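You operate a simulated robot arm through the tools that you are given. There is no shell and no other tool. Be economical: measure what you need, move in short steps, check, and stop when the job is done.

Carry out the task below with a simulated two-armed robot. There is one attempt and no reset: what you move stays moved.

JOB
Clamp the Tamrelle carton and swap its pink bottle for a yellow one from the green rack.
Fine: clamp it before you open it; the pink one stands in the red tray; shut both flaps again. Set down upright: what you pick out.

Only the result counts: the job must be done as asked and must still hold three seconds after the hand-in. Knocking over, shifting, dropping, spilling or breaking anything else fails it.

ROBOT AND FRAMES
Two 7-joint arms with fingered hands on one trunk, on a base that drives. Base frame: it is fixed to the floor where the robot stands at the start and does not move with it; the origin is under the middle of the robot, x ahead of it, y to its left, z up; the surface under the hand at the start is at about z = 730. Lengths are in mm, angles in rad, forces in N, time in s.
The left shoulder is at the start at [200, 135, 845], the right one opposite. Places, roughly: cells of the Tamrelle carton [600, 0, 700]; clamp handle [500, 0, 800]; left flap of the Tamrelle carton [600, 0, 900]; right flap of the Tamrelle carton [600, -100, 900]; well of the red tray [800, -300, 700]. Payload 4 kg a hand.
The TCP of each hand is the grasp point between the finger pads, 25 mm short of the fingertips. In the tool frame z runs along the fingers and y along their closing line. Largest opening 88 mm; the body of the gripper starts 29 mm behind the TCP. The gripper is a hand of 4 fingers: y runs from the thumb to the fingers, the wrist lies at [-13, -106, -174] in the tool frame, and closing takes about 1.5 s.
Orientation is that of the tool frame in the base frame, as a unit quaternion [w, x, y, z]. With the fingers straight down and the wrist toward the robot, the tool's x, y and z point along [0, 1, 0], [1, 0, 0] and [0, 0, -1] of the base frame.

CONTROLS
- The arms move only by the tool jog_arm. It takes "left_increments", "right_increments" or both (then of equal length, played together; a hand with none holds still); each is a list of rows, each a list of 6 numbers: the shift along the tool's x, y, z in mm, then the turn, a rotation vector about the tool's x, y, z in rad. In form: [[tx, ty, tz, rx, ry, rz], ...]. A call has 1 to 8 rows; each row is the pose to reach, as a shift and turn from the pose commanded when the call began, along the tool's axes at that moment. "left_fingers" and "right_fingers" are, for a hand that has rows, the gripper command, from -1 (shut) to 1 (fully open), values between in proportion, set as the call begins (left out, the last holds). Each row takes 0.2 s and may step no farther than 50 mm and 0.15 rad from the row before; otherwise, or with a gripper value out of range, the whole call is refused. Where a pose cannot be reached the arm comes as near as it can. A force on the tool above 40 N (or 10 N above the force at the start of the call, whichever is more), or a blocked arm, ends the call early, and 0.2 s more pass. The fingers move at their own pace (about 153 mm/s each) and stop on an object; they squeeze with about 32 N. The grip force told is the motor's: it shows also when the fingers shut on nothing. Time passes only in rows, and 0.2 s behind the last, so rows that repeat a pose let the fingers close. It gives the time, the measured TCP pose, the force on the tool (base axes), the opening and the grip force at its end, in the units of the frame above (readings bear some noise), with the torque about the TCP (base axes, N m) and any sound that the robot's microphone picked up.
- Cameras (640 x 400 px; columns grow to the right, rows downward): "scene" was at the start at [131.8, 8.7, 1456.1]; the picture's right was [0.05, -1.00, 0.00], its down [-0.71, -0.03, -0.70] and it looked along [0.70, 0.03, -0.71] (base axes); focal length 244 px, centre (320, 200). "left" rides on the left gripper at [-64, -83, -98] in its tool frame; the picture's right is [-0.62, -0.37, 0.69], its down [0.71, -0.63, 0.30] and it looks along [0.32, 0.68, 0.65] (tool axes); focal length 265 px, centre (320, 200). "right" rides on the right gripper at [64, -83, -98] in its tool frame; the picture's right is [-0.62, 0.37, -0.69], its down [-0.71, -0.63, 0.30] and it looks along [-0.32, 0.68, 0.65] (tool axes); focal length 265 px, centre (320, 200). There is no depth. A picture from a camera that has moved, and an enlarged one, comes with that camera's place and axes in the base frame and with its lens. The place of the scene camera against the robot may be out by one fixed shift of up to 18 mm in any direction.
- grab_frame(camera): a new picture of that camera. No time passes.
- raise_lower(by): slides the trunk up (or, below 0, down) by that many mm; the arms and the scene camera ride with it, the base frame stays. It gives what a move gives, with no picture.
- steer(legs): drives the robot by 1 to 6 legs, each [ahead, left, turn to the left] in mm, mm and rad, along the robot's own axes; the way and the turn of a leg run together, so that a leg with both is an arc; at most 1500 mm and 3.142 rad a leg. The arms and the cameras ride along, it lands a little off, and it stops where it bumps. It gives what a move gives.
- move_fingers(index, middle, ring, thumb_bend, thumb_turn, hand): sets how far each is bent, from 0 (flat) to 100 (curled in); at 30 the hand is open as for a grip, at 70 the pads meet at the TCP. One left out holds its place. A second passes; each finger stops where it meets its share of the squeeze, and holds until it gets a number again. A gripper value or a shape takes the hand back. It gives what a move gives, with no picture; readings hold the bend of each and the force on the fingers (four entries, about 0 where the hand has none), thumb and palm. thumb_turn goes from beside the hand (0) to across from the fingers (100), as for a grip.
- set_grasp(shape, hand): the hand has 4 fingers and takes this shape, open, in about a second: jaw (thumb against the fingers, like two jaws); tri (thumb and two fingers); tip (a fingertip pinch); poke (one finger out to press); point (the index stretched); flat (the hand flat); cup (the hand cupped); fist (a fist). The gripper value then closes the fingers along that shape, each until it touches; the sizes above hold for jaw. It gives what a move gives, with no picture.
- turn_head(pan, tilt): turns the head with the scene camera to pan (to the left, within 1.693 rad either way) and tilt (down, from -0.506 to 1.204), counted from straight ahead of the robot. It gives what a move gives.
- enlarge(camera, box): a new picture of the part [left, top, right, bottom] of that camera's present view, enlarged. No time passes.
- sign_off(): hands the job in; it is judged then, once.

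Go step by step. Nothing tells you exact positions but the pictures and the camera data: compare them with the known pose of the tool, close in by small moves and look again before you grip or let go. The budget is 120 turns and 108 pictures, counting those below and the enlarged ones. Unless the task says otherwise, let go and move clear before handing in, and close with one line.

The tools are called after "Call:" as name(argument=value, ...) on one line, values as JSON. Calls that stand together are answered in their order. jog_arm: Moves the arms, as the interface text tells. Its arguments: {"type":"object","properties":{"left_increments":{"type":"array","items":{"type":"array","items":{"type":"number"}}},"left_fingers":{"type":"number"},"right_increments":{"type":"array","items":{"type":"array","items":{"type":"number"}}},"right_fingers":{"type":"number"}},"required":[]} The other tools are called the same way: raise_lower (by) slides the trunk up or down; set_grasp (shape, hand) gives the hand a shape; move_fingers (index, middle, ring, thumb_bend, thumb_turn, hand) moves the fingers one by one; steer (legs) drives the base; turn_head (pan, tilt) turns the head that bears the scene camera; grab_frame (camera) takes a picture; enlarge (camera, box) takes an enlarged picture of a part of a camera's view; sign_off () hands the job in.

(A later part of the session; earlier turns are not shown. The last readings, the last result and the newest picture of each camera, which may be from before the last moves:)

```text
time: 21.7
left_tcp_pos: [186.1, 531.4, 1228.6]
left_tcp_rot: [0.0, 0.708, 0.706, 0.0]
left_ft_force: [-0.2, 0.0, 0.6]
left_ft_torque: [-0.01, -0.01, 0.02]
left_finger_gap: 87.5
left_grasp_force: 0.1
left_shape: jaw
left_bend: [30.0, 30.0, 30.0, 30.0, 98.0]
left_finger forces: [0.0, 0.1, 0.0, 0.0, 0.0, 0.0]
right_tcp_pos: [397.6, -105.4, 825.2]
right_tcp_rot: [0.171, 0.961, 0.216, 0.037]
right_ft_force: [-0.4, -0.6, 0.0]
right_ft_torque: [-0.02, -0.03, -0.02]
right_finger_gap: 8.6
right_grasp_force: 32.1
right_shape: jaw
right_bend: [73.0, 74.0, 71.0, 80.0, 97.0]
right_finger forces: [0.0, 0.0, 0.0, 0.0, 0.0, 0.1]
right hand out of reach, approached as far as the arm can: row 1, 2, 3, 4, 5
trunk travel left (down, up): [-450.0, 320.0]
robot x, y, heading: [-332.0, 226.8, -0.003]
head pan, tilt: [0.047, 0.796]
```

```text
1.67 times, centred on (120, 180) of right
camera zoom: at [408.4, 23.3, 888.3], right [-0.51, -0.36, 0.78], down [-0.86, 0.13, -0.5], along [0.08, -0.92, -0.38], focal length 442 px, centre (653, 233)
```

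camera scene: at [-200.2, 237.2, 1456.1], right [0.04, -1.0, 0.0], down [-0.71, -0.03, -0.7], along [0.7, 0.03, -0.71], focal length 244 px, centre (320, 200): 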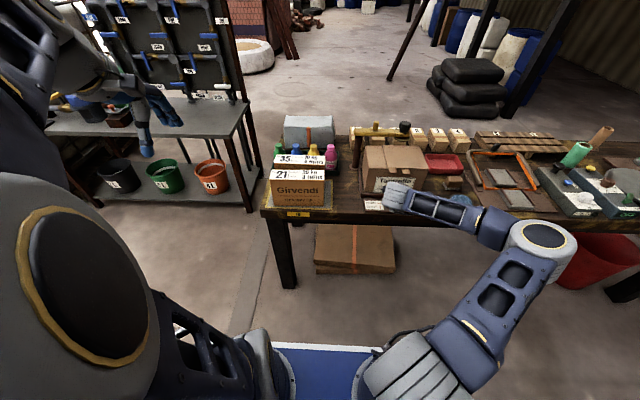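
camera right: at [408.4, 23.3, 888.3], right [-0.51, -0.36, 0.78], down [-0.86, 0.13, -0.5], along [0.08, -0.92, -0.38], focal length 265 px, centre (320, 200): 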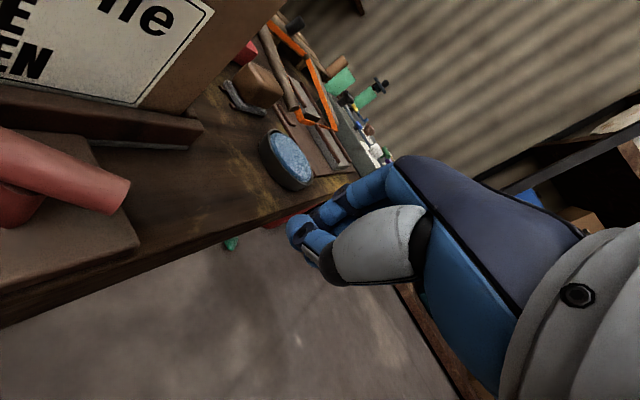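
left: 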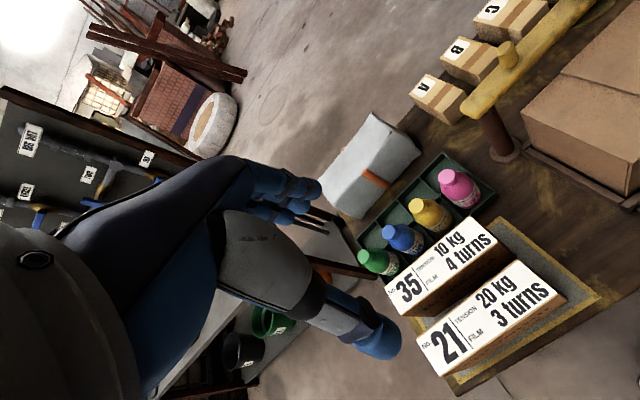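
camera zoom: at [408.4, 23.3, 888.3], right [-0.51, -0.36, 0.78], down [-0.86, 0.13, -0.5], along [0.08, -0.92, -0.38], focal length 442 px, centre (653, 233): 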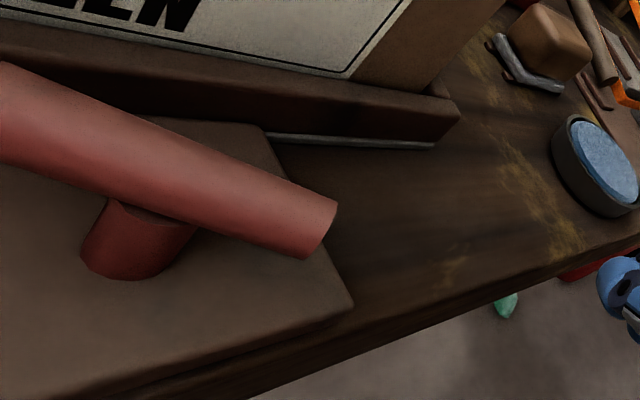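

The bar's right end is at about (462,-51), about 37° turned. I'll bring the closed hand to the right side of that end and push it left (+y) until the bar lies fore-aft.

Call:
jog_arm(right_increments=[[2, 7, 1, 0, 0.048, -0.133], [5, 15, 3, 0, 0.096, -0.266], [7, 22, 4, 0, 0.145, -0.398], [9, 29, 5, 0, 0.193, -0.531], [12, 36, 7, 0, 0.241, -0.664], [14, 44, 8, 0, 0.29, -0.797], [16, 51, 9, 0, 0.338, -0.929], [19, 58, 11, 0, 0.386, -1.062]], right_fingers=-1)

Call:
grab_frame(camera="right")

Call:
enlarge(camera="scene", box=[350, 160, 446, 230])

```text
time: 23.5
left_tcp_pos: [187.7, 531.7, 1229.8]
left_tcp_rot: [0.0, 0.709, 0.706, 0.001]
left_ft_force: [-0.2, 0.2, 0.1]
left_ft_torque: [0.0, 0.03, -0.03]
left_finger_gap: 87.7
left_grasp_force: 0.1
left_shape: jaw
left_bend: [30.0, 30.0, 30.0, 30.0, 98.0]
left_finger forces: [0.0, 0.1, 0.0, 0.0, 0.1, 0.0]
right_tcp_pos: [441.0, -148.7, 834.7]
right_tcp_rot: [0.122, 0.694, 0.699, 0.12]
right_ft_force: [0.2, -0.4, 0.1]
right_ft_torque: [-0.02, 0.02, 0.02]
right_finger_gap: 8.6
right_grasp_force: 32.2
right_shape: jaw
right_bend: [73.0, 74.0, 71.0, 80.0, 97.0]
right_finger forces: [0.0, 0.0, 0.0, 0.0, 0.1, 0.0]
trunk travel left (down, up): [-450.0, 320.0]
robot x, y, heading: [-331.0, 230.1, -0.004]
head pan, tilt: [0.047, 0.796]
```

```text
75 pictures are left
camera right: at [328.3, -85.8, 898.0], right [0.11, -0.62, 0.78], down [-0.49, -0.72, -0.5], along [0.87, -0.32, -0.38], focal length 265 px, centre (320, 200)
```

right: 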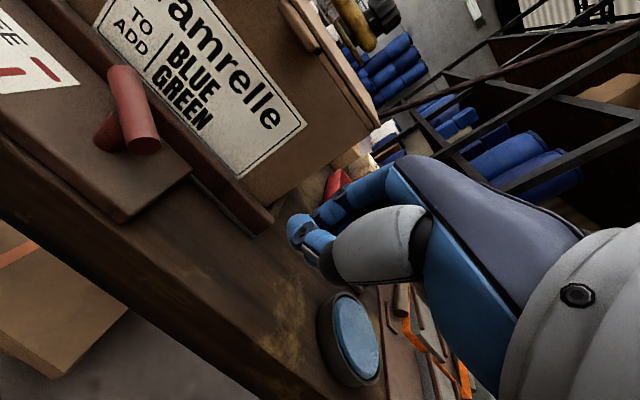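

```text
5.71 times, centred on (398, 195) of scene
camera zoom: at [-200.2, 237.3, 1456.1], right [0.04, -1.0, 0.0], down [-0.71, -0.03, -0.7], along [0.7, 0.03, -0.71], focal length 1397 px, centre (-126, 229)
```

zoom: 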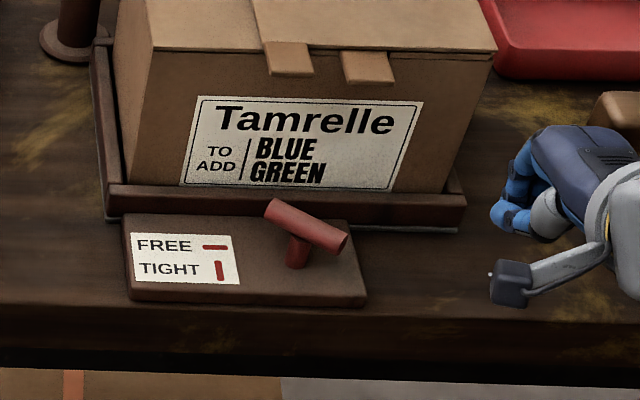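

Call:
jog_arm(right_increments=[[20, -1, 24, 0, 0, 0], [39, -1, 47, 0, 0, 0], [50, -1, 47, 0, 0, 0], [60, -1, 47, 0, 0, 0], [70, -1, 47, 0, 0, 0], [77, -1, 47, 0, 0, 0]])

Call:
enlarge(camera="scene", box=[350, 160, 446, 230])

Call:
grab_frame(camera="right")

```text
time: 24.9
left_tcp_pos: [186.9, 530.4, 1228.8]
left_tcp_rot: [0.001, 0.708, 0.706, -0.001]
left_ft_force: [0.0, -0.1, 0.2]
left_ft_torque: [-0.01, 0.03, 0.0]
left_finger_gap: 87.6
left_grasp_force: 0.0
left_shape: jaw
left_bend: [30.0, 30.0, 30.0, 30.0, 98.0]
left_finger forces: [0.0, 0.0, 0.1, 0.0, 0.0, 0.1]
right_tcp_pos: [456.1, -74.7, 789.8]
right_tcp_rot: [0.122, 0.696, 0.697, 0.121]
right_ft_force: [-0.3, -2.8, 1.0]
right_ft_torque: [0.0, 0.0, 0.02]
right_finger_gap: 8.5
right_grasp_force: 31.2
right_shape: jaw
right_bend: [73.0, 74.0, 71.0, 80.0, 97.0]
right_finger forces: [0.1, 0.1, 0.0, 0.1, 0.0, 0.1]
trunk travel left (down, up): [-450.0, 320.0]
robot x, y, heading: [-330.8, 228.9, -0.001]
head pan, tilt: [0.047, 0.796]
```

```text
5.71 times, centred on (398, 195) of scene
camera zoom: at [-200.2, 237.1, 1456.1], right [0.04, -1.0, 0.0], down [-0.71, -0.03, -0.7], along [0.7, 0.03, -0.71], focal length 1397 px, centre (-126, 229)
```

zoom: 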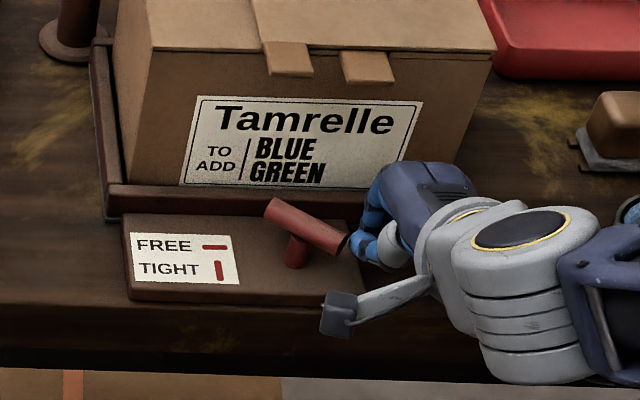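

```text
72 pictures are left
camera right: at [342.8, -10.1, 852.9], right [0.11, -0.62, 0.78], down [-0.49, -0.72, -0.5], along [0.87, -0.32, -0.38], focal length 265 px, centre (320, 200)
```

right: 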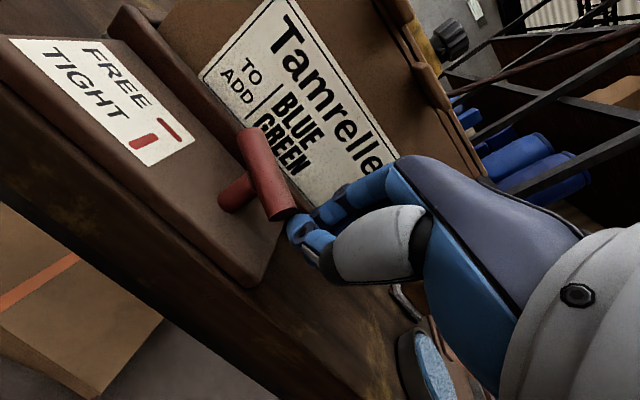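

Contact with the bar end. Push on slowly.

Call:
jog_arm(right_increments=[[4, 0, 0, 0, 0, 0], [8, 0, 0, 0, 0, 0], [12, 0, 0, 0, 0, 0], [15, 0, 0, 0, 0, 0]])

Call:
enlarge(camera="scene", box=[350, 160, 446, 230])

```text
time: 25.9
left_tcp_pos: [187.7, 531.3, 1229.8]
left_tcp_rot: [0.0, 0.708, 0.706, 0.001]
left_ft_force: [-0.3, -0.8, 1.3]
left_ft_torque: [0.03, -0.02, 0.0]
left_finger_gap: 87.4
left_grasp_force: 0.0
left_shape: jaw
left_bend: [30.0, 30.0, 30.0, 30.0, 98.0]
left_finger forces: [0.1, 0.1, 0.1, 0.1, 0.0, 0.0]
right_tcp_pos: [455.2, -58.2, 789.0]
right_tcp_rot: [0.122, 0.695, 0.698, 0.123]
right_ft_force: [-0.2, -1.4, 1.2]
right_ft_torque: [0.01, 0.02, -0.02]
right_finger_gap: 8.3
right_grasp_force: 32.0
right_shape: jaw
right_bend: [73.0, 74.0, 71.0, 80.0, 97.0]
right_finger forces: [0.0, 0.0, 0.1, 0.0, 0.1, 0.0]
trunk travel left (down, up): [-450.0, 320.0]
robot x, y, heading: [-334.3, 227.6, -0.005]
head pan, tilt: [0.047, 0.796]
```

```text
5.71 times, centred on (398, 195) of scene
camera zoom: at [-200.2, 237.2, 1456.1], right [0.04, -1.0, 0.0], down [-0.71, -0.03, -0.7], along [0.7, 0.03, -0.71], focal length 1397 px, centre (-126, 229)
```

zoom: 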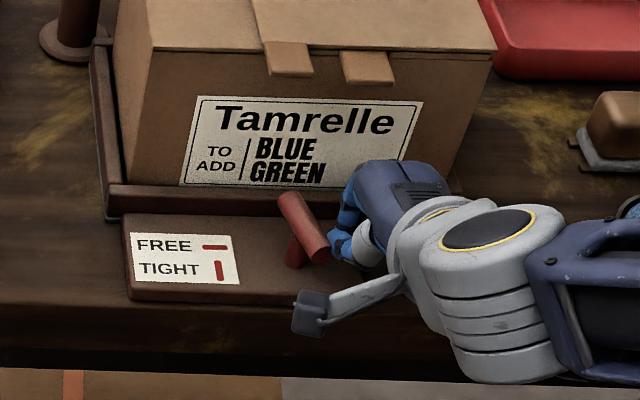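

It turns well. Continue until it lies fore-aft or meets its stop.

Call:
jog_arm(right_increments=[[4, 0, 0, 0, 0, 0], [8, 0, 0, 0, 0, 0], [12, 0, 0, 0, 0, 0], [15, 0, 0, 0, 0, 0]])

Call:
enlarge(camera="scene", box=[350, 160, 446, 230])

```text
time: 26.9
left_tcp_pos: [187.3, 529.7, 1230.4]
left_tcp_rot: [0.0, 0.709, 0.706, 0.0]
left_ft_force: [-0.3, 0.4, -1.2]
left_ft_torque: [0.02, 0.03, 0.02]
left_finger_gap: 87.8
left_grasp_force: 0.1
left_shape: jaw
left_bend: [30.0, 30.0, 30.0, 30.0, 98.0]
left_finger forces: [0.0, 0.1, 0.0, 0.0, 0.0, 0.0]
right_tcp_pos: [454.4, -49.1, 789.0]
right_tcp_rot: [0.126, 0.698, 0.695, 0.12]
right_ft_force: [-6.1, -30.3, 4.7]
right_ft_torque: [-0.21, 0.05, -0.27]
right_finger_gap: 8.6
right_grasp_force: 31.8
right_shape: jaw
right_bend: [73.0, 74.0, 71.0, 81.0, 99.0]
right_finger forces: [0.0, 0.0, 0.1, 0.0, 68.2, 0.0]
trunk travel left (down, up): [-450.0, 320.0]
robot x, y, heading: [-333.4, 230.0, -0.007]
head pan, tilt: [0.047, 0.796]
```

```text
5.71 times, centred on (398, 195) of scene
camera zoom: at [-200.5, 236.2, 1456.2], right [0.04, -1.0, 0.0], down [-0.71, -0.03, -0.7], along [0.7, 0.03, -0.71], focal length 1397 px, centre (-126, 229)
```

zoom: 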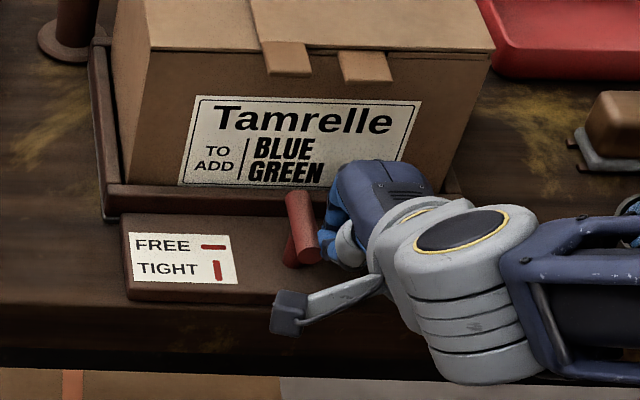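

The bar now lies fore-aft against its stop: TIGHT. Back away and check.

Call:
jog_arm(right_increments=[[-30, 0, 0, 0, 0, 0], [-70, -10, -10, 0, 0, 0], [-100, -25, -45, 0, 0, 0], [-100, -60, -80, 0, 0, 0]], right_fingers=0)

Call:
enlarge(camera="scene", box=[350, 130, 446, 230])

```text
time: 27.9
left_tcp_pos: [187.2, 531.1, 1229.6]
left_tcp_rot: [-0.001, 0.708, 0.707, 0.001]
left_ft_force: [0.4, -0.2, 0.0]
left_ft_torque: [0.0, -0.01, 0.01]
left_finger_gap: 87.6
left_grasp_force: 0.1
left_shape: jaw
left_bend: [30.0, 30.0, 30.0, 30.0, 98.0]
left_finger forces: [0.0, 0.0, 0.1, 0.0, 0.0, 0.0]
right_tcp_pos: [370.5, -142.3, 845.4]
right_tcp_rot: [0.121, 0.695, 0.698, 0.121]
right_ft_force: [-0.1, -0.5, 0.6]
right_ft_torque: [-0.02, -0.02, 0.07]
right_finger_gap: 43.5
right_grasp_force: 0.2
right_shape: jaw
right_bend: [74.0, 45.0, 41.0, 70.0, 100.0]
right_finger forces: [0.0, 0.0, 0.1, 0.0, 0.0, 0.0]
trunk travel left (down, up): [-450.0, 320.0]
robot x, y, heading: [-331.9, 228.6, -0.004]
head pan, tilt: [0.047, 0.796]
```

```text
4.00 times, centred on (398, 180) of scene
camera zoom: at [-199.8, 237.3, 1456.0], right [0.04, -1.0, 0.0], down [-0.71, -0.03, -0.7], along [0.7, 0.03, -0.71], focal length 978 px, centre (8, 280)
```

zoom: 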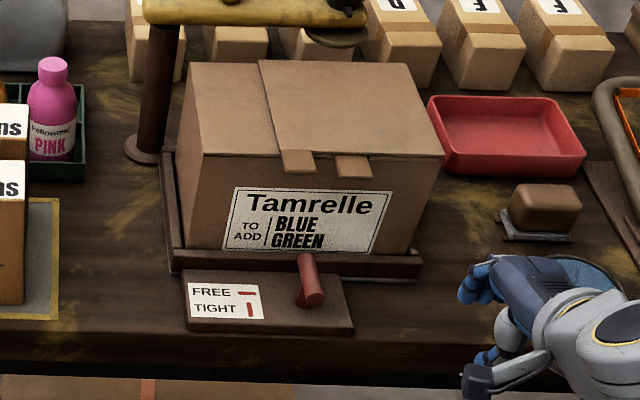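

Clamp is tight. Next is the upper (right) flap: I'll orient the right hand forward with the closed fingers as a narrow, upright blade to lift its tab from below.

Call:
jog_arm(right_increments=[[7, 7, -8, -0.073, -0.073, -0.104], [15, 13, -15, -0.146, -0.146, -0.208], [22, 20, -22, -0.219, -0.219, -0.312], [30, 27, -30, -0.292, -0.292, -0.417], [37, 34, -38, -0.365, -0.365, -0.521], [45, 40, -45, -0.438, -0.438, -0.625], [52, 47, -52, -0.511, -0.511, -0.729], [60, 54, -60, -0.584, -0.584, -0.833]], right_fingers=-1)

Call:
jog_arm(right_increments=[[0, 0, 0, -0.073, -0.073, -0.104], [0, 0, 0, -0.146, -0.146, -0.208], [0, 0, 0, -0.219, -0.219, -0.312], [0, 0, 0, -0.292, -0.292, -0.417], [0, 0, 0, -0.365, -0.365, -0.521], [0, 0, 0, -0.365, -0.365, -0.521]])

Call:
grab_frame(camera="right")

Call:
grab_frame(camera="scene")

```text
time: 29.7
left_tcp_pos: [188.2, 531.4, 1230.2]
left_tcp_rot: [0.0, 0.709, 0.706, 0.0]
left_ft_force: [0.0, -1.7, 0.3]
left_ft_torque: [0.02, -0.02, 0.0]
left_finger_gap: 88.0
left_grasp_force: 0.0
left_shape: jaw
left_bend: [30.0, 30.0, 30.0, 30.0, 98.0]
left_finger forces: [0.0, 0.0, 0.0, 0.0, 0.0, 0.1]
right_tcp_pos: [402.6, -82.7, 919.2]
right_tcp_rot: [0.534, 0.304, 0.787, 0.053]
right_ft_force: [1.1, -0.4, 0.1]
right_ft_torque: [0.03, -0.01, -0.01]
right_finger_gap: 0.1
right_grasp_force: 31.7
right_shape: jaw
right_bend: [70.0, 70.0, 70.0, 40.0, 100.0]
right_finger forces: [0.0, 0.0, 0.0, 0.0, 0.0, 0.0]
trunk travel left (down, up): [-450.0, 320.0]
robot x, y, heading: [-332.7, 231.3, -0.001]
head pan, tilt: [0.047, 0.796]
```

```text
time: 31.1
left_tcp_pos: [185.9, 531.4, 1229.7]
left_tcp_rot: [0.0, 0.708, 0.706, 0.0]
left_ft_force: [-0.2, -0.1, 0.3]
left_ft_torque: [0.01, 0.0, 0.0]
left_finger_gap: 87.5
left_grasp_force: 0.0
left_shape: jaw
left_bend: [30.0, 30.0, 30.0, 30.0, 98.0]
left_finger forces: [0.0, 0.0, 0.1, 0.1, 0.0, 0.0]
right_tcp_pos: [401.5, -82.0, 918.6]
right_tcp_rot: [0.707, -0.004, 0.708, 0.001]
right_ft_force: [0.3, -0.6, 0.4]
right_ft_torque: [0.01, 0.01, -0.01]
right_finger_gap: 0.0
right_grasp_force: 32.1
right_shape: jaw
right_bend: [70.0, 70.0, 70.0, 41.0, 100.0]
right_finger forces: [0.0, 0.0, 0.1, 0.0, 0.1, 0.0]
trunk travel left (down, up): [-450.0, 320.0]
robot x, y, heading: [-329.6, 223.6, -0.006]
head pan, tilt: [0.047, 0.796]
```

```text
68 pictures are left
camera right: at [303.3, -166.7, 854.8], right [-0.69, 0.37, 0.62], down [0.31, -0.63, 0.72], along [0.65, 0.69, 0.32], focal length 265 px, centre (320, 200)
```

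right: 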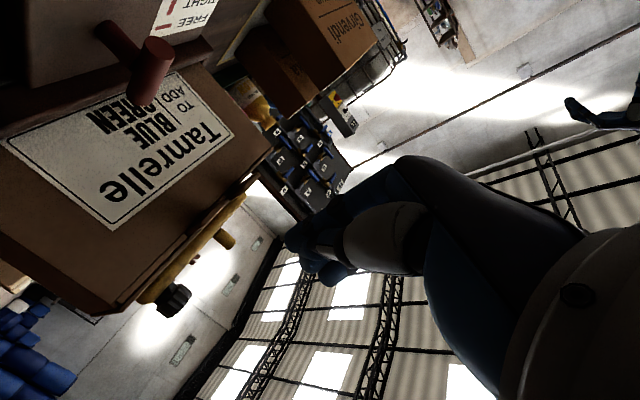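

```text
67 pictures are left
camera scene: at [-200.2, 237.2, 1456.1], right [0.04, -1.0, 0.0], down [-0.71, -0.03, -0.7], along [0.7, 0.03, -0.71], focal length 244 px, centre (320, 200)
```

scene: 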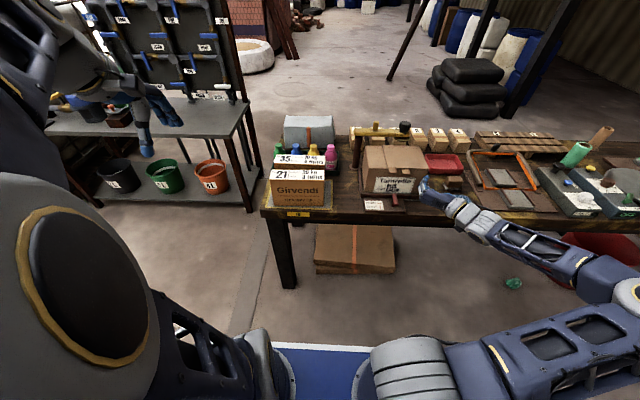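

Call:
enlarge(camera="right", box=[100, 100, 300, 330])

Call:
enlarge(camera="scene", box=[350, 130, 446, 210])

```text
1.74 times, centred on (200, 215) of right
camera zoom: at [303.3, -166.7, 854.8], right [-0.69, 0.37, 0.62], down [0.31, -0.63, 0.72], along [0.65, 0.69, 0.32], focal length 462 px, centre (529, 174)
```

zoom: 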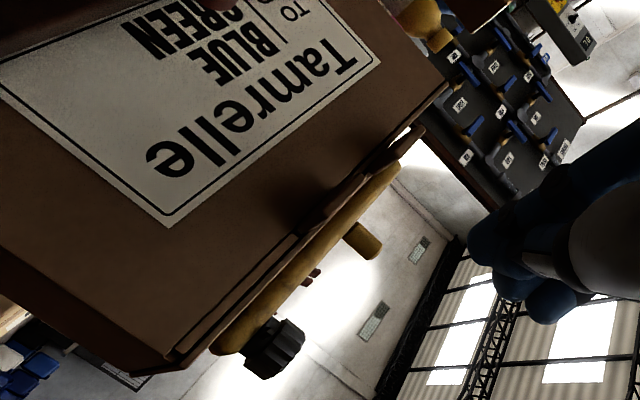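

```text
5.00 times, centred on (398, 170) of scene
camera zoom: at [-200.2, 237.2, 1456.1], right [0.04, -1.0, 0.0], down [-0.71, -0.03, -0.7], along [0.7, 0.03, -0.71], focal length 1222 px, centre (-70, 350)
```

zoom: 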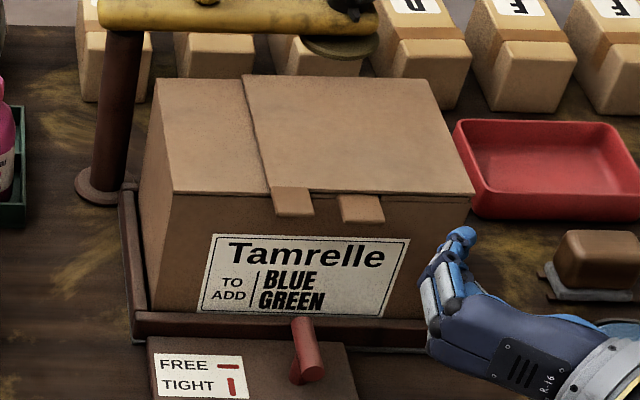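

Moving the blade to just in front of and below the left tab (tab 1, y≈-20…8, z≈882).

Call:
jog_arm(right_increments=[[25, 25, 10, 0, 0, 0], [50, 50, 25, 0, 0, 0], [75, 75, 45, 0, 0, 0], [85, 75, 70, 0, 0, 0], [85, 75, 70, 0, 0, 0]])

Call:
enlarge(camera="scene", box=[350, 140, 430, 200])

Call:
grab_frame(camera="right")

```text
time: 32.3
left_tcp_pos: [186.7, 531.0, 1229.4]
left_tcp_rot: [0.0, 0.708, 0.706, 0.0]
left_ft_force: [0.7, -1.4, 0.5]
left_ft_torque: [-0.01, 0.01, 0.03]
left_finger_gap: 87.8
left_grasp_force: 0.1
left_shape: jaw
left_bend: [30.0, 30.0, 30.0, 30.0, 98.0]
left_finger forces: [0.0, 0.0, 0.0, 0.1, 0.0, 0.1]
right_tcp_pos: [471.5, -6.4, 834.3]
right_tcp_rot: [0.706, -0.002, 0.708, 0.0]
right_ft_force: [0.2, -0.1, 0.0]
right_ft_torque: [-0.01, 0.01, -0.01]
right_finger_gap: 0.0
right_grasp_force: 31.7
right_shape: jaw
right_bend: [70.0, 70.0, 70.0, 73.0, 100.0]
right_finger forces: [0.0, 0.0, 0.0, 0.0, 0.1, 0.1]
trunk travel left (down, up): [-450.0, 320.0]
robot x, y, heading: [-335.4, 227.9, -0.001]
head pan, tilt: [0.047, 0.796]
```

```text
6.67 times, centred on (390, 170) of scene
camera zoom: at [-200.2, 237.2, 1456.1], right [0.04, -1.0, 0.0], down [-0.71, -0.03, -0.7], along [0.7, 0.03, -0.71], focal length 1629 px, centre (-147, 400)
```

zoom: 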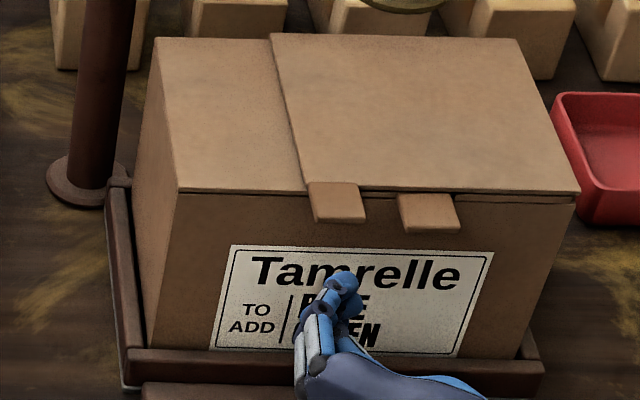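

```text
63 pictures are left
camera right: at [372.5, -91.6, 769.0], right [-0.69, 0.37, 0.62], down [0.31, -0.63, 0.72], along [0.65, 0.69, 0.32], focal length 265 px, centre (320, 200)
```

right: 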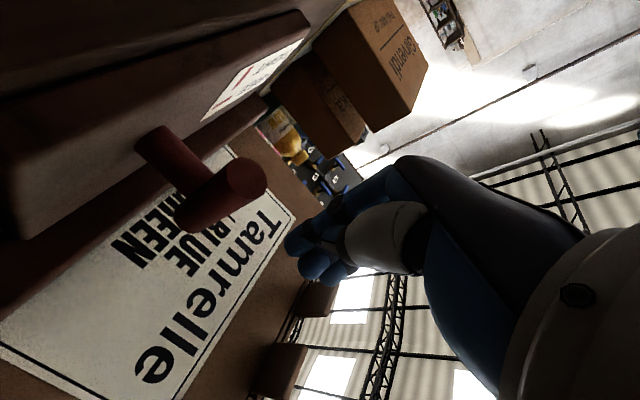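

The blade's top finger is right under tab 1. Extend forward, raise, and follow the flap's arc to 45°.

Call:
jog_arm(right_increments=[[0, 0, 25, 0, 0, 0], [-13, 0, 25, 0, 0, 0], [-31, 0, 25, 0, 0, 0], [-48, -1, 25, 0, 0, 0], [-66, -6, 25, 0, 0, 0], [-82, -12, 25, 0, 0, 0], [-98, -20, 25, 0, 0, 0], [-112, -31, 25, 0, 0, 0]])

Call:
enlarge(camera="scene", box=[340, 120, 440, 200])

```text
time: 34.1
left_tcp_pos: [187.3, 530.7, 1229.9]
left_tcp_rot: [0.0, 0.709, 0.705, -0.001]
left_ft_force: [0.4, 0.3, 0.6]
left_ft_torque: [-0.01, -0.02, 0.0]
left_finger_gap: 87.9
left_grasp_force: 0.1
left_shape: jaw
left_bend: [30.0, 30.0, 30.0, 30.0, 98.0]
left_finger forces: [0.0, 0.0, 0.0, 0.1, 0.0, 0.1]
right_tcp_pos: [497.3, -37.4, 945.5]
right_tcp_rot: [0.707, -0.001, 0.708, 0.0]
right_ft_force: [0.3, 0.6, 0.1]
right_ft_torque: [-0.03, 0.03, 0.01]
right_finger_gap: 0.1
right_grasp_force: 31.9
right_shape: jaw
right_bend: [70.0, 70.0, 70.0, 73.0, 100.0]
right_finger forces: [0.1, 0.0, 0.1, 0.1, 0.0, 0.1]
trunk travel left (down, up): [-450.0, 320.0]
robot x, y, heading: [-331.2, 232.3, -0.006]
head pan, tilt: [0.047, 0.796]
```

```text
5.00 times, centred on (390, 160) of scene
camera zoom: at [-200.1, 237.2, 1456.0], right [0.04, -1.0, 0.0], down [-0.71, -0.03, -0.7], along [0.7, 0.03, -0.71], focal length 1222 px, centre (-30, 400)
```

zoom: 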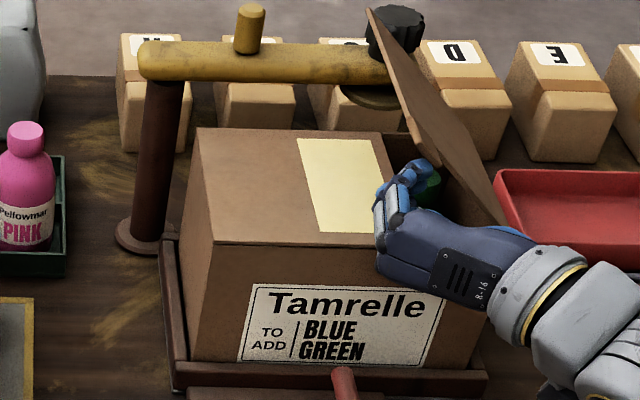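

The right flap lifts nicely. Continue over the top to the right.

Call:
jog_arm(right_increments=[[-13, -12, 0, 0, 0, 0], [-24, -26, 0, 0, 0, 0], [-33, -41, 0, 0, 0, 0], [-40, -57, 0, 0, 0, 0], [-46, -75, 0, 0, 0, 0], [-48, -95, 0, 0, 0, 0], [-48, -120, 0, 0, 0, 0], [-40, -150, 0, 0, 0, 0]])

Call:
enlarge(camera="scene", box=[340, 110, 480, 210])

```text
time: 35.9
left_tcp_pos: [187.4, 532.1, 1229.8]
left_tcp_rot: [-0.001, 0.708, 0.706, 0.0]
left_ft_force: [0.3, 0.1, 0.2]
left_ft_torque: [0.02, -0.04, 0.0]
left_finger_gap: 87.6
left_grasp_force: 0.1
left_shape: jaw
left_bend: [30.0, 30.0, 30.0, 30.0, 98.0]
left_finger forces: [0.0, 0.0, 0.1, 0.1, 0.0, 0.0]
right_tcp_pos: [497.6, -188.7, 986.1]
right_tcp_rot: [0.707, -0.002, 0.708, 0.001]
right_ft_force: [-0.1, 1.1, 0.3]
right_ft_torque: [0.0, 0.0, 0.02]
right_finger_gap: 0.0
right_grasp_force: 32.2
right_shape: jaw
right_bend: [70.0, 70.0, 70.0, 73.0, 100.0]
right_finger forces: [0.0, 0.1, 0.0, 0.0, 0.0, 0.0]
trunk travel left (down, up): [-450.0, 320.0]
robot x, y, heading: [-334.0, 231.1, -0.009]
head pan, tilt: [0.047, 0.796]
```

```text
4.00 times, centred on (410, 160) of scene
camera zoom: at [-200.2, 237.4, 1456.1], right [0.04, -1.0, 0.0], down [-0.71, -0.03, -0.7], along [0.7, 0.03, -0.71], focal length 978 px, centre (-40, 360)
```

zoom: 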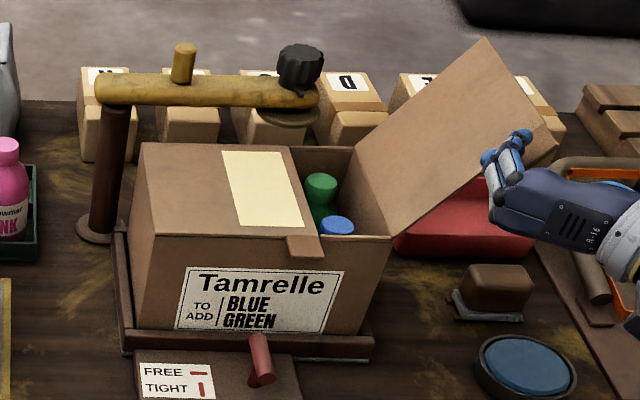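

The right flap stays open, and green and blue caps show inside. Now the left flap's tab (y≈-57): bring the blade below it.

Call:
jog_arm(right_increments=[[0, 0, -30, 0, 0, 0], [0, 0, -60, 0, 0, 0], [30, 27, -60, 0, 0, 0], [60, 54, -60, 0, 0, 0], [91, 80, -60, 0, 0, 0], [122, 107, -60, 0, 0, 0], [152, 133, -50, 0, 0, 0], [152, 133, -26, 0, 0, 0]])

Call:
enlarge(camera="scene", box=[340, 110, 480, 210])

```text
time: 37.7
left_tcp_pos: [187.6, 529.5, 1230.5]
left_tcp_rot: [0.0, 0.709, 0.706, 0.0]
left_ft_force: [0.1, -1.0, -0.8]
left_ft_torque: [-0.02, -0.01, -0.03]
left_finger_gap: 87.8
left_grasp_force: 0.1
left_shape: jaw
left_bend: [30.0, 30.0, 30.0, 30.0, 98.0]
left_finger forces: [0.1, 0.0, 0.1, 0.1, 0.0, 0.0]
right_tcp_pos: [470.5, -56.5, 832.6]
right_tcp_rot: [0.706, -0.001, 0.708, 0.0]
right_ft_force: [0.2, 0.9, 0.0]
right_ft_torque: [-0.01, 0.02, -0.02]
right_finger_gap: 0.0
right_grasp_force: 31.8
right_shape: jaw
right_bend: [70.0, 70.0, 70.0, 73.0, 100.0]
right_finger forces: [0.0, 0.0, 0.0, 0.0, 0.1, 0.0]
trunk travel left (down, up): [-450.0, 320.0]
robot x, y, heading: [-331.7, 229.7, -0.005]
head pan, tilt: [0.047, 0.796]
```

```text
4.00 times, centred on (410, 160) of scene
camera zoom: at [-200.3, 237.1, 1456.1], right [0.04, -1.0, 0.0], down [-0.71, -0.03, -0.7], along [0.7, 0.03, -0.71], focal length 978 px, centre (-40, 360)
```

zoom: 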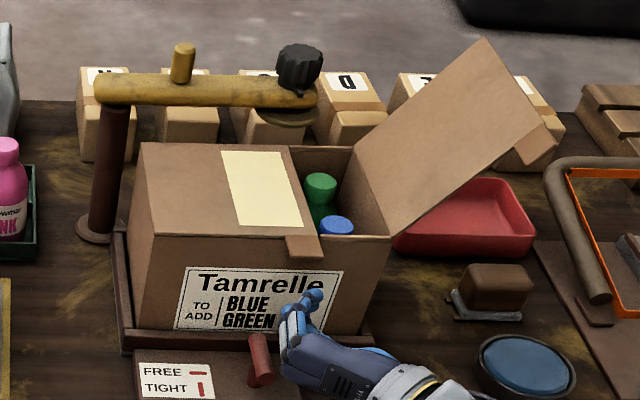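

Call:
jog_arm(right_increments=[[0, 4, 25, 0, 0, 0], [-13, 4, 25, 0, 0, 0], [-31, 4, 25, 0, 0, 0], [-48, 5, 25, 0, 0, 0], [-66, 10, 25, 0, 0, 0], [-82, 16, 25, 0, 0, 0], [-98, 24, 25, 0, 0, 0], [-112, 35, 25, 0, 0, 0]])

Call:
jog_arm(right_increments=[[-13, 12, 0, 0, 0, 0], [-24, 26, 0, 0, 0, 0], [-33, 41, 0, 0, 0, 0], [-40, 57, 0, 0, 0, 0], [-46, 75, 0, 0, 0, 0], [-48, 95, 0, 0, 0, 0], [-48, 120, 0, 0, 0, 0], [-40, 150, 0, 0, 0, 0]])

Call:
enlarge(camera="scene", box=[320, 100, 480, 210])

```text
time: 39.5
left_tcp_pos: [187.4, 530.5, 1230.5]
left_tcp_rot: [0.0, 0.709, 0.705, 0.0]
left_ft_force: [0.3, 0.2, -0.2]
left_ft_torque: [0.02, 0.01, 0.0]
left_finger_gap: 87.3
left_grasp_force: 0.1
left_shape: jaw
left_bend: [30.0, 30.0, 30.0, 30.0, 98.0]
left_finger forces: [0.0, 0.0, 0.0, 0.1, 0.0, 0.0]
right_tcp_pos: [495.4, -20.4, 945.6]
right_tcp_rot: [0.706, -0.002, 0.708, 0.0]
right_ft_force: [-1.6, -0.3, -0.1]
right_ft_torque: [0.01, -0.05, 0.05]
right_finger_gap: 0.2
right_grasp_force: 31.6
right_shape: jaw
right_bend: [70.0, 70.0, 70.0, 73.0, 100.0]
right_finger forces: [0.1, 0.1, 0.3, 0.0, 0.0, 0.0]
trunk travel left (down, up): [-450.0, 320.0]
robot x, y, heading: [-331.1, 229.5, -0.0]
head pan, tilt: [0.047, 0.796]
```

```text
time: 41.3
left_tcp_pos: [187.4, 529.9, 1230.8]
left_tcp_rot: [0.0, 0.709, 0.705, 0.0]
left_ft_force: [0.1, 0.4, 0.0]
left_ft_torque: [-0.04, 0.0, 0.03]
left_finger_gap: 87.5
left_grasp_force: 0.1
left_shape: jaw
left_bend: [30.0, 30.0, 30.0, 30.0, 98.0]
left_finger forces: [0.0, 0.1, 0.0, 0.0, 0.0, 0.0]
right_tcp_pos: [497.4, 127.9, 984.6]
right_tcp_rot: [0.705, 0.0, 0.709, -0.002]
right_ft_force: [4.8, -9.5, -14.9]
right_ft_torque: [-0.15, 0.26, -0.21]
right_finger_gap: 0.0
right_grasp_force: 31.9
right_shape: jaw
right_bend: [70.0, 70.0, 70.0, 46.0, 100.0]
right_finger forces: [0.0, 0.0, 0.0, 0.0, 35.3, 0.1]
trunk travel left (down, up): [-450.0, 320.0]
robot x, y, heading: [-331.3, 228.3, -0.002]
head pan, tilt: [0.047, 0.796]
```

```text
3.64 times, centred on (400, 155) of scene
camera zoom: at [-199.7, 236.8, 1455.9], right [0.04, -1.0, 0.0], down [-0.71, -0.03, -0.7], along [0.7, 0.03, -0.71], focal length 889 px, centre (29, 364)
```

zoom: 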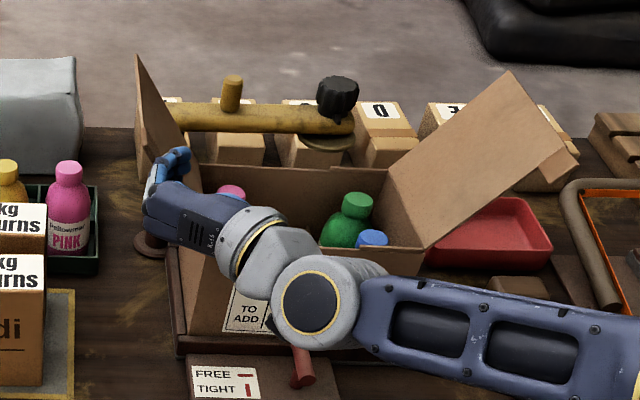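

Both flaps are up. Retract straight back and look.

Call:
jog_arm(right_increments=[[0, -6, -20, 0, 0, 0], [0, -6, -60, 0, 0, 0], [0, -40, -90, 0, 0, 0], [0, -90, -95, 0, 0, 0], [0, -140, -95, 0, 0, 0], [0, -190, -95, 0, 0, 0], [0, -240, -95, 0, 0, 0]])

Call:
enlarge(camera="scene", box=[300, 100, 480, 210])

```text
refused: row 4 steps farther than a row can; nothing moved
```

```text
3.56 times, centred on (390, 155) of scene
camera zoom: at [-199.7, 236.8, 1455.9], right [0.04, -1.0, 0.0], down [-0.71, -0.03, -0.7], along [0.7, 0.03, -0.71], focal length 869 px, centre (71, 360)
```

zoom: 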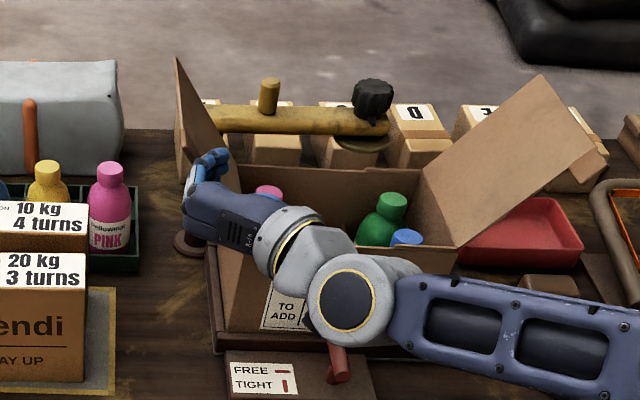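

Call:
jog_arm(right_increments=[[0, -6, -20, 0, 0, 0], [0, -6, -60, 0, 0, 0], [0, -40, -90, 0, 0, 0], [0, -85, -95, 0, 0, 0], [0, -130, -95, 0, 0, 0], [0, -175, -95, 0, 0, 0], [0, -220, -95, 0, 0, 0], [0, -265, -95, 0, 0, 0]])

Call:
enlarge(camera="scene", box=[300, 100, 480, 210])

```text
time: 43.1
left_tcp_pos: [187.5, 530.9, 1229.3]
left_tcp_rot: [0.0, 0.709, 0.706, 0.0]
left_ft_force: [-0.2, -0.6, 0.9]
left_ft_torque: [0.0, 0.02, 0.0]
left_finger_gap: 87.5
left_grasp_force: 0.0
left_shape: jaw
left_bend: [30.0, 30.0, 30.0, 30.0, 98.0]
left_finger forces: [0.0, 0.0, 0.0, 0.1, 0.0, 0.2]
right_tcp_pos: [402.6, -135.0, 987.0]
right_tcp_rot: [0.707, -0.002, 0.707, 0.0]
right_ft_force: [0.2, 0.6, 0.4]
right_ft_torque: [-0.04, 0.0, 0.02]
right_finger_gap: 0.3
right_grasp_force: 31.8
right_shape: jaw
right_bend: [70.0, 70.0, 70.0, 74.0, 100.0]
right_finger forces: [0.0, 0.1, 0.1, 0.1, 0.0, 0.0]
trunk travel left (down, up): [-450.0, 320.0]
robot x, y, heading: [-332.4, 231.2, -0.003]
head pan, tilt: [0.047, 0.796]
```

```text
3.56 times, centred on (390, 155) of scene
camera zoom: at [-200.2, 237.4, 1456.1], right [0.04, -1.0, 0.0], down [-0.71, -0.03, -0.7], along [0.7, 0.03, -0.71], focal length 869 px, centre (71, 360)
```

zoom: 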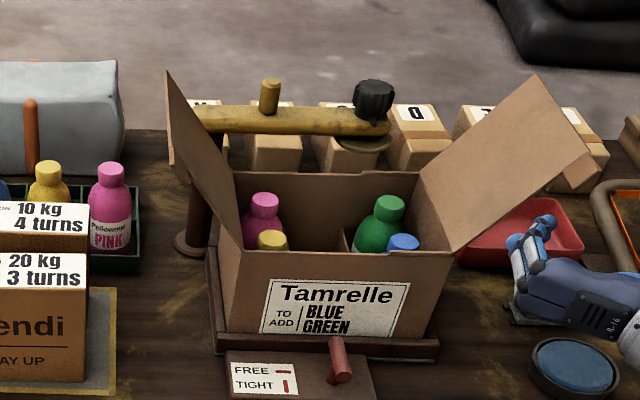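

Both flaps stand open. Pink is back-left in the carton (~(646,49)), the yellow one front-left. I raise the right hand and turn it to point down, then drive nearer.

Call:
jog_arm(right_increments=[[-22, 0, 0, 0.0864, 0.0864, 0.0864], [-44, 0, 0, 0.173, 0.173, 0.173], [-66, 0, 0, 0.259, 0.259, 0.259], [-88, 0, 0, 0.345, 0.345, 0.345], [-110, 0, 0, 0.432, 0.432, 0.432], [-132, 0, 0, 0.518, 0.518, 0.518], [-160, 0, 0, 0.604, 0.604, 0.604]], right_fingers=0)

Call:
jog_arm(right_increments=[[0, 0, 0, 0.0864, 0.0864, 0.0864], [0, 0, 0, 0.173, 0.173, 0.173], [0, 0, 0, 0.259, 0.259, 0.259], [0, 0, 0, 0.345, 0.345, 0.345], [0, 0, 0, 0.432, 0.432, 0.432], [0, 0, 0, 0.518, 0.518, 0.518], [0, 0, 0, 0.604, 0.604, 0.604], [0, 0, 0, 0.604, 0.604, 0.604]])

```text
time: 44.7
left_tcp_pos: [186.5, 530.2, 1229.3]
left_tcp_rot: [0.001, 0.709, 0.705, 0.0]
left_ft_force: [0.4, -1.1, -0.3]
left_ft_torque: [0.0, -0.01, 0.05]
left_finger_gap: 88.0
left_grasp_force: 0.0
left_shape: jaw
left_bend: [30.0, 30.0, 30.0, 30.0, 98.0]
left_finger forces: [0.0, 0.0, 0.0, 0.0, 0.1, 0.0]
right_tcp_pos: [400.6, -132.8, 1146.4]
right_tcp_rot: [0.408, 0.406, 0.818, -0.002]
right_ft_force: [0.6, -0.5, -0.6]
right_ft_torque: [0.0, -0.01, 0.03]
right_finger_gap: 43.7
right_grasp_force: 0.1
right_shape: jaw
right_bend: [74.0, 45.0, 41.0, 70.0, 100.0]
right_finger forces: [0.0, 0.1, 0.0, 0.0, 0.0, 0.0]
trunk travel left (down, up): [-450.0, 320.0]
robot x, y, heading: [-330.8, 229.3, -0.002]
head pan, tilt: [0.047, 0.796]
```

```text
time: 46.5
left_tcp_pos: [187.4, 531.2, 1228.9]
left_tcp_rot: [0.0, 0.709, 0.706, 0.0]
left_ft_force: [-0.4, -0.6, -0.5]
left_ft_torque: [0.01, 0.03, 0.01]
left_finger_gap: 87.5
left_grasp_force: 0.0
left_shape: jaw
left_bend: [30.0, 30.0, 30.0, 30.0, 98.0]
left_finger forces: [0.1, 0.0, 0.1, 0.0, 0.0, 0.0]
right_tcp_pos: [359.8, -101.8, 1128.9]
right_tcp_rot: [0.009, 0.696, 0.717, 0.028]
right_ft_force: [-0.3, 1.0, 0.6]
right_ft_torque: [-0.01, 0.05, 0.01]
right_finger_gap: 43.8
right_grasp_force: 0.1
right_shape: jaw
right_bend: [74.0, 45.0, 41.0, 70.0, 100.0]
right_finger forces: [0.0, 0.0, 0.1, 0.1, 0.0, 0.0]
right hand out of reach, approached as far as the arm can: row 5, 6, 7, 8
trunk travel left (down, up): [-450.0, 320.0]
robot x, y, heading: [-330.9, 228.4, -0.005]
head pan, tilt: [0.047, 0.796]
```

Call:
steer(legs=[[200, 0, 0]])

Call:
raise_lower(by=120)

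Call:
jog_arm(right_increments=[[15, 0, 30, 0, 0, -0.03], [30, 0, 60, 0, 0, -0.03], [45, 0, 90, 0, 0, -0.03], [60, 0, 120, 0, 0, -0.03]])

Call:
grab_frame(camera="right")

Call:
grab_frame(camera="scene")

```text
time: 48.1
left_tcp_pos: [386.3, 529.4, 1229.8]
left_tcp_rot: [0.0, 0.709, 0.705, 0.001]
left_ft_force: [0.7, 0.3, 0.4]
left_ft_torque: [0.01, 0.0, 0.02]
left_finger_gap: 87.9
left_grasp_force: 0.1
left_shape: jaw
left_bend: [30.0, 30.0, 30.0, 30.0, 98.0]
left_finger forces: [0.1, 0.0, 0.0, 0.0, 0.1, 0.0]
right_tcp_pos: [559.0, -104.7, 1128.0]
right_tcp_rot: [0.008, 0.698, 0.716, 0.029]
right_ft_force: [-0.1, 0.2, -0.1]
right_ft_torque: [0.03, -0.01, 0.02]
right_finger_gap: 43.6
right_grasp_force: 0.0
right_shape: jaw
right_bend: [74.0, 45.0, 41.0, 70.0, 100.0]
right_finger forces: [0.0, 0.0, 0.1, 0.0, 0.0, 0.1]
trunk travel left (down, up): [-450.0, 320.0]
robot x, y, heading: [-136.4, 229.3, -0.006]
head pan, tilt: [0.047, 0.796]
```

```text
time: 49.6
left_tcp_pos: [385.9, 529.1, 1349.7]
left_tcp_rot: [0.0, 0.709, 0.705, 0.0]
left_ft_force: [-0.2, 0.0, -0.3]
left_ft_torque: [-0.03, 0.0, 0.01]
left_finger_gap: 87.7
left_grasp_force: 0.0
left_shape: jaw
left_bend: [30.0, 30.0, 30.0, 30.0, 98.0]
left_finger forces: [0.0, 0.1, 0.0, 0.0, 0.0, 0.0]
right_tcp_pos: [558.6, -104.6, 1247.4]
right_tcp_rot: [0.008, 0.697, 0.716, 0.028]
right_ft_force: [0.7, 0.4, -0.4]
right_ft_torque: [0.0, 0.02, -0.02]
right_finger_gap: 43.5
right_grasp_force: 0.1
right_shape: jaw
right_bend: [74.0, 45.0, 41.0, 70.0, 100.0]
right_finger forces: [0.1, 0.0, 0.0, 0.1, 0.1, 0.1]
trunk travel left (down, up): [-570.0, 200.0]
robot x, y, heading: [-131.6, 226.6, -0.004]
head pan, tilt: [0.047, 0.796]
```

```text
time: 50.6
left_tcp_pos: [385.6, 529.0, 1349.2]
left_tcp_rot: [0.0, 0.709, 0.705, 0.0]
left_ft_force: [-0.5, -0.4, 0.4]
left_ft_torque: [-0.02, -0.02, -0.01]
left_finger_gap: 87.6
left_grasp_force: 0.0
left_shape: jaw
left_bend: [30.0, 30.0, 30.0, 30.0, 98.0]
left_finger forces: [0.0, 0.0, 0.0, 0.0, 0.0, 0.0]
right_tcp_pos: [557.0, -43.2, 1129.2]
right_tcp_rot: [0.009, 0.686, 0.727, 0.031]
right_ft_force: [0.4, 0.2, -0.2]
right_ft_torque: [-0.02, 0.01, -0.03]
right_finger_gap: 43.5
right_grasp_force: 0.1
right_shape: jaw
right_bend: [74.0, 45.0, 41.0, 70.0, 100.0]
right_finger forces: [0.0, 0.0, 0.0, 0.0, 0.0, 0.0]
right hand out of reach, approached as far as the arm can: row 4
trunk travel left (down, up): [-570.0, 200.0]
robot x, y, heading: [-131.0, 229.1, -0.007]
head pan, tilt: [0.047, 0.796]
```

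```text
56 pictures are left
camera right: at [464.1, 12.9, 1224.5], right [0.37, -0.62, 0.69], down [-0.57, -0.74, -0.36], along [0.74, -0.26, -0.62], focal length 265 px, centre (320, 200)
```

right: 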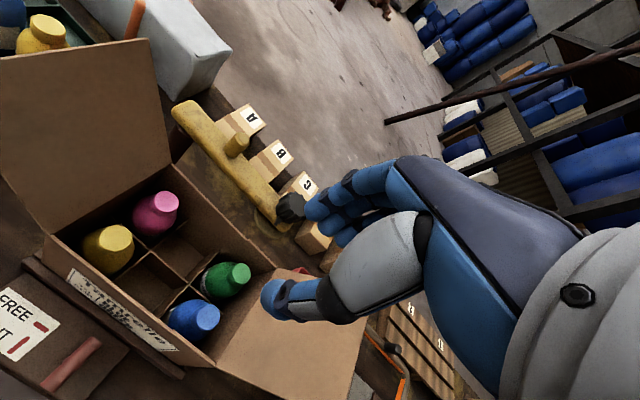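

```text
55 pictures are left
camera scene: at [-2.1, 236.1, 1576.1], right [0.04, -1.0, 0.0], down [-0.71, -0.03, -0.7], along [0.7, 0.03, -0.71], focal length 244 px, centre (320, 200)
```

scene: 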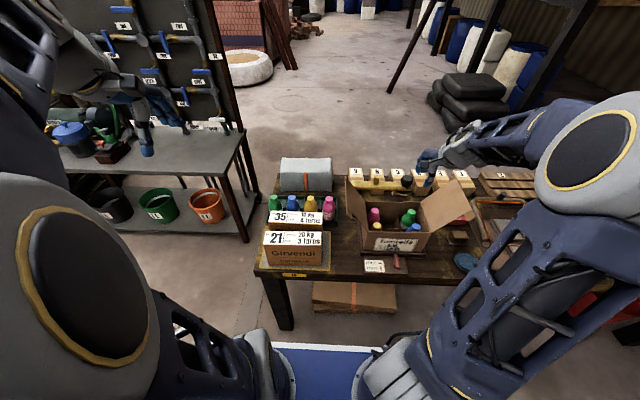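

Call:
enlarge(camera="right", box=[60, 160, 300, 360])

Call:
enlarge(camera="scene", box=[340, 160, 480, 270])

```text
2.00 times, centred on (180, 260) of right
camera zoom: at [464.1, 12.9, 1224.5], right [0.37, -0.62, 0.69], down [-0.57, -0.74, -0.36], along [0.74, -0.26, -0.62], focal length 531 px, centre (600, 80)
```

zoom: 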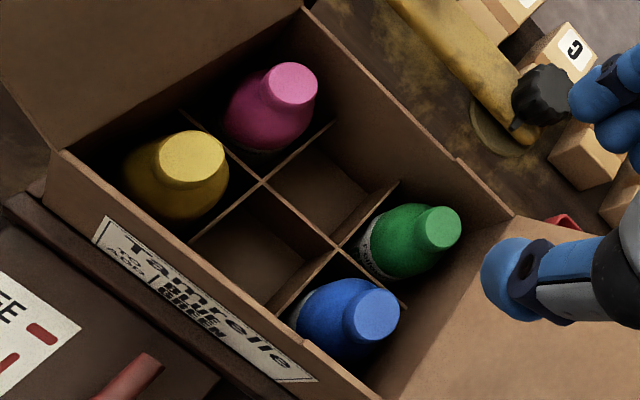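

```text
3.64 times, centred on (410, 215) of scene
camera zoom: at [-2.1, 236.1, 1576.1], right [0.04, -1.0, 0.0], down [-0.71, -0.03, -0.7], along [0.7, 0.03, -0.71], focal length 889 px, centre (-7, 146)
```

zoom: 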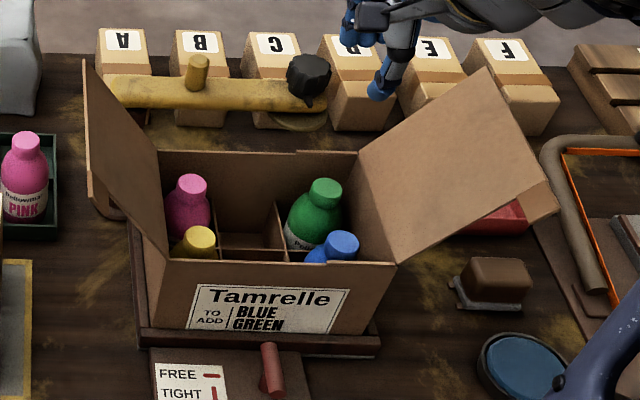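

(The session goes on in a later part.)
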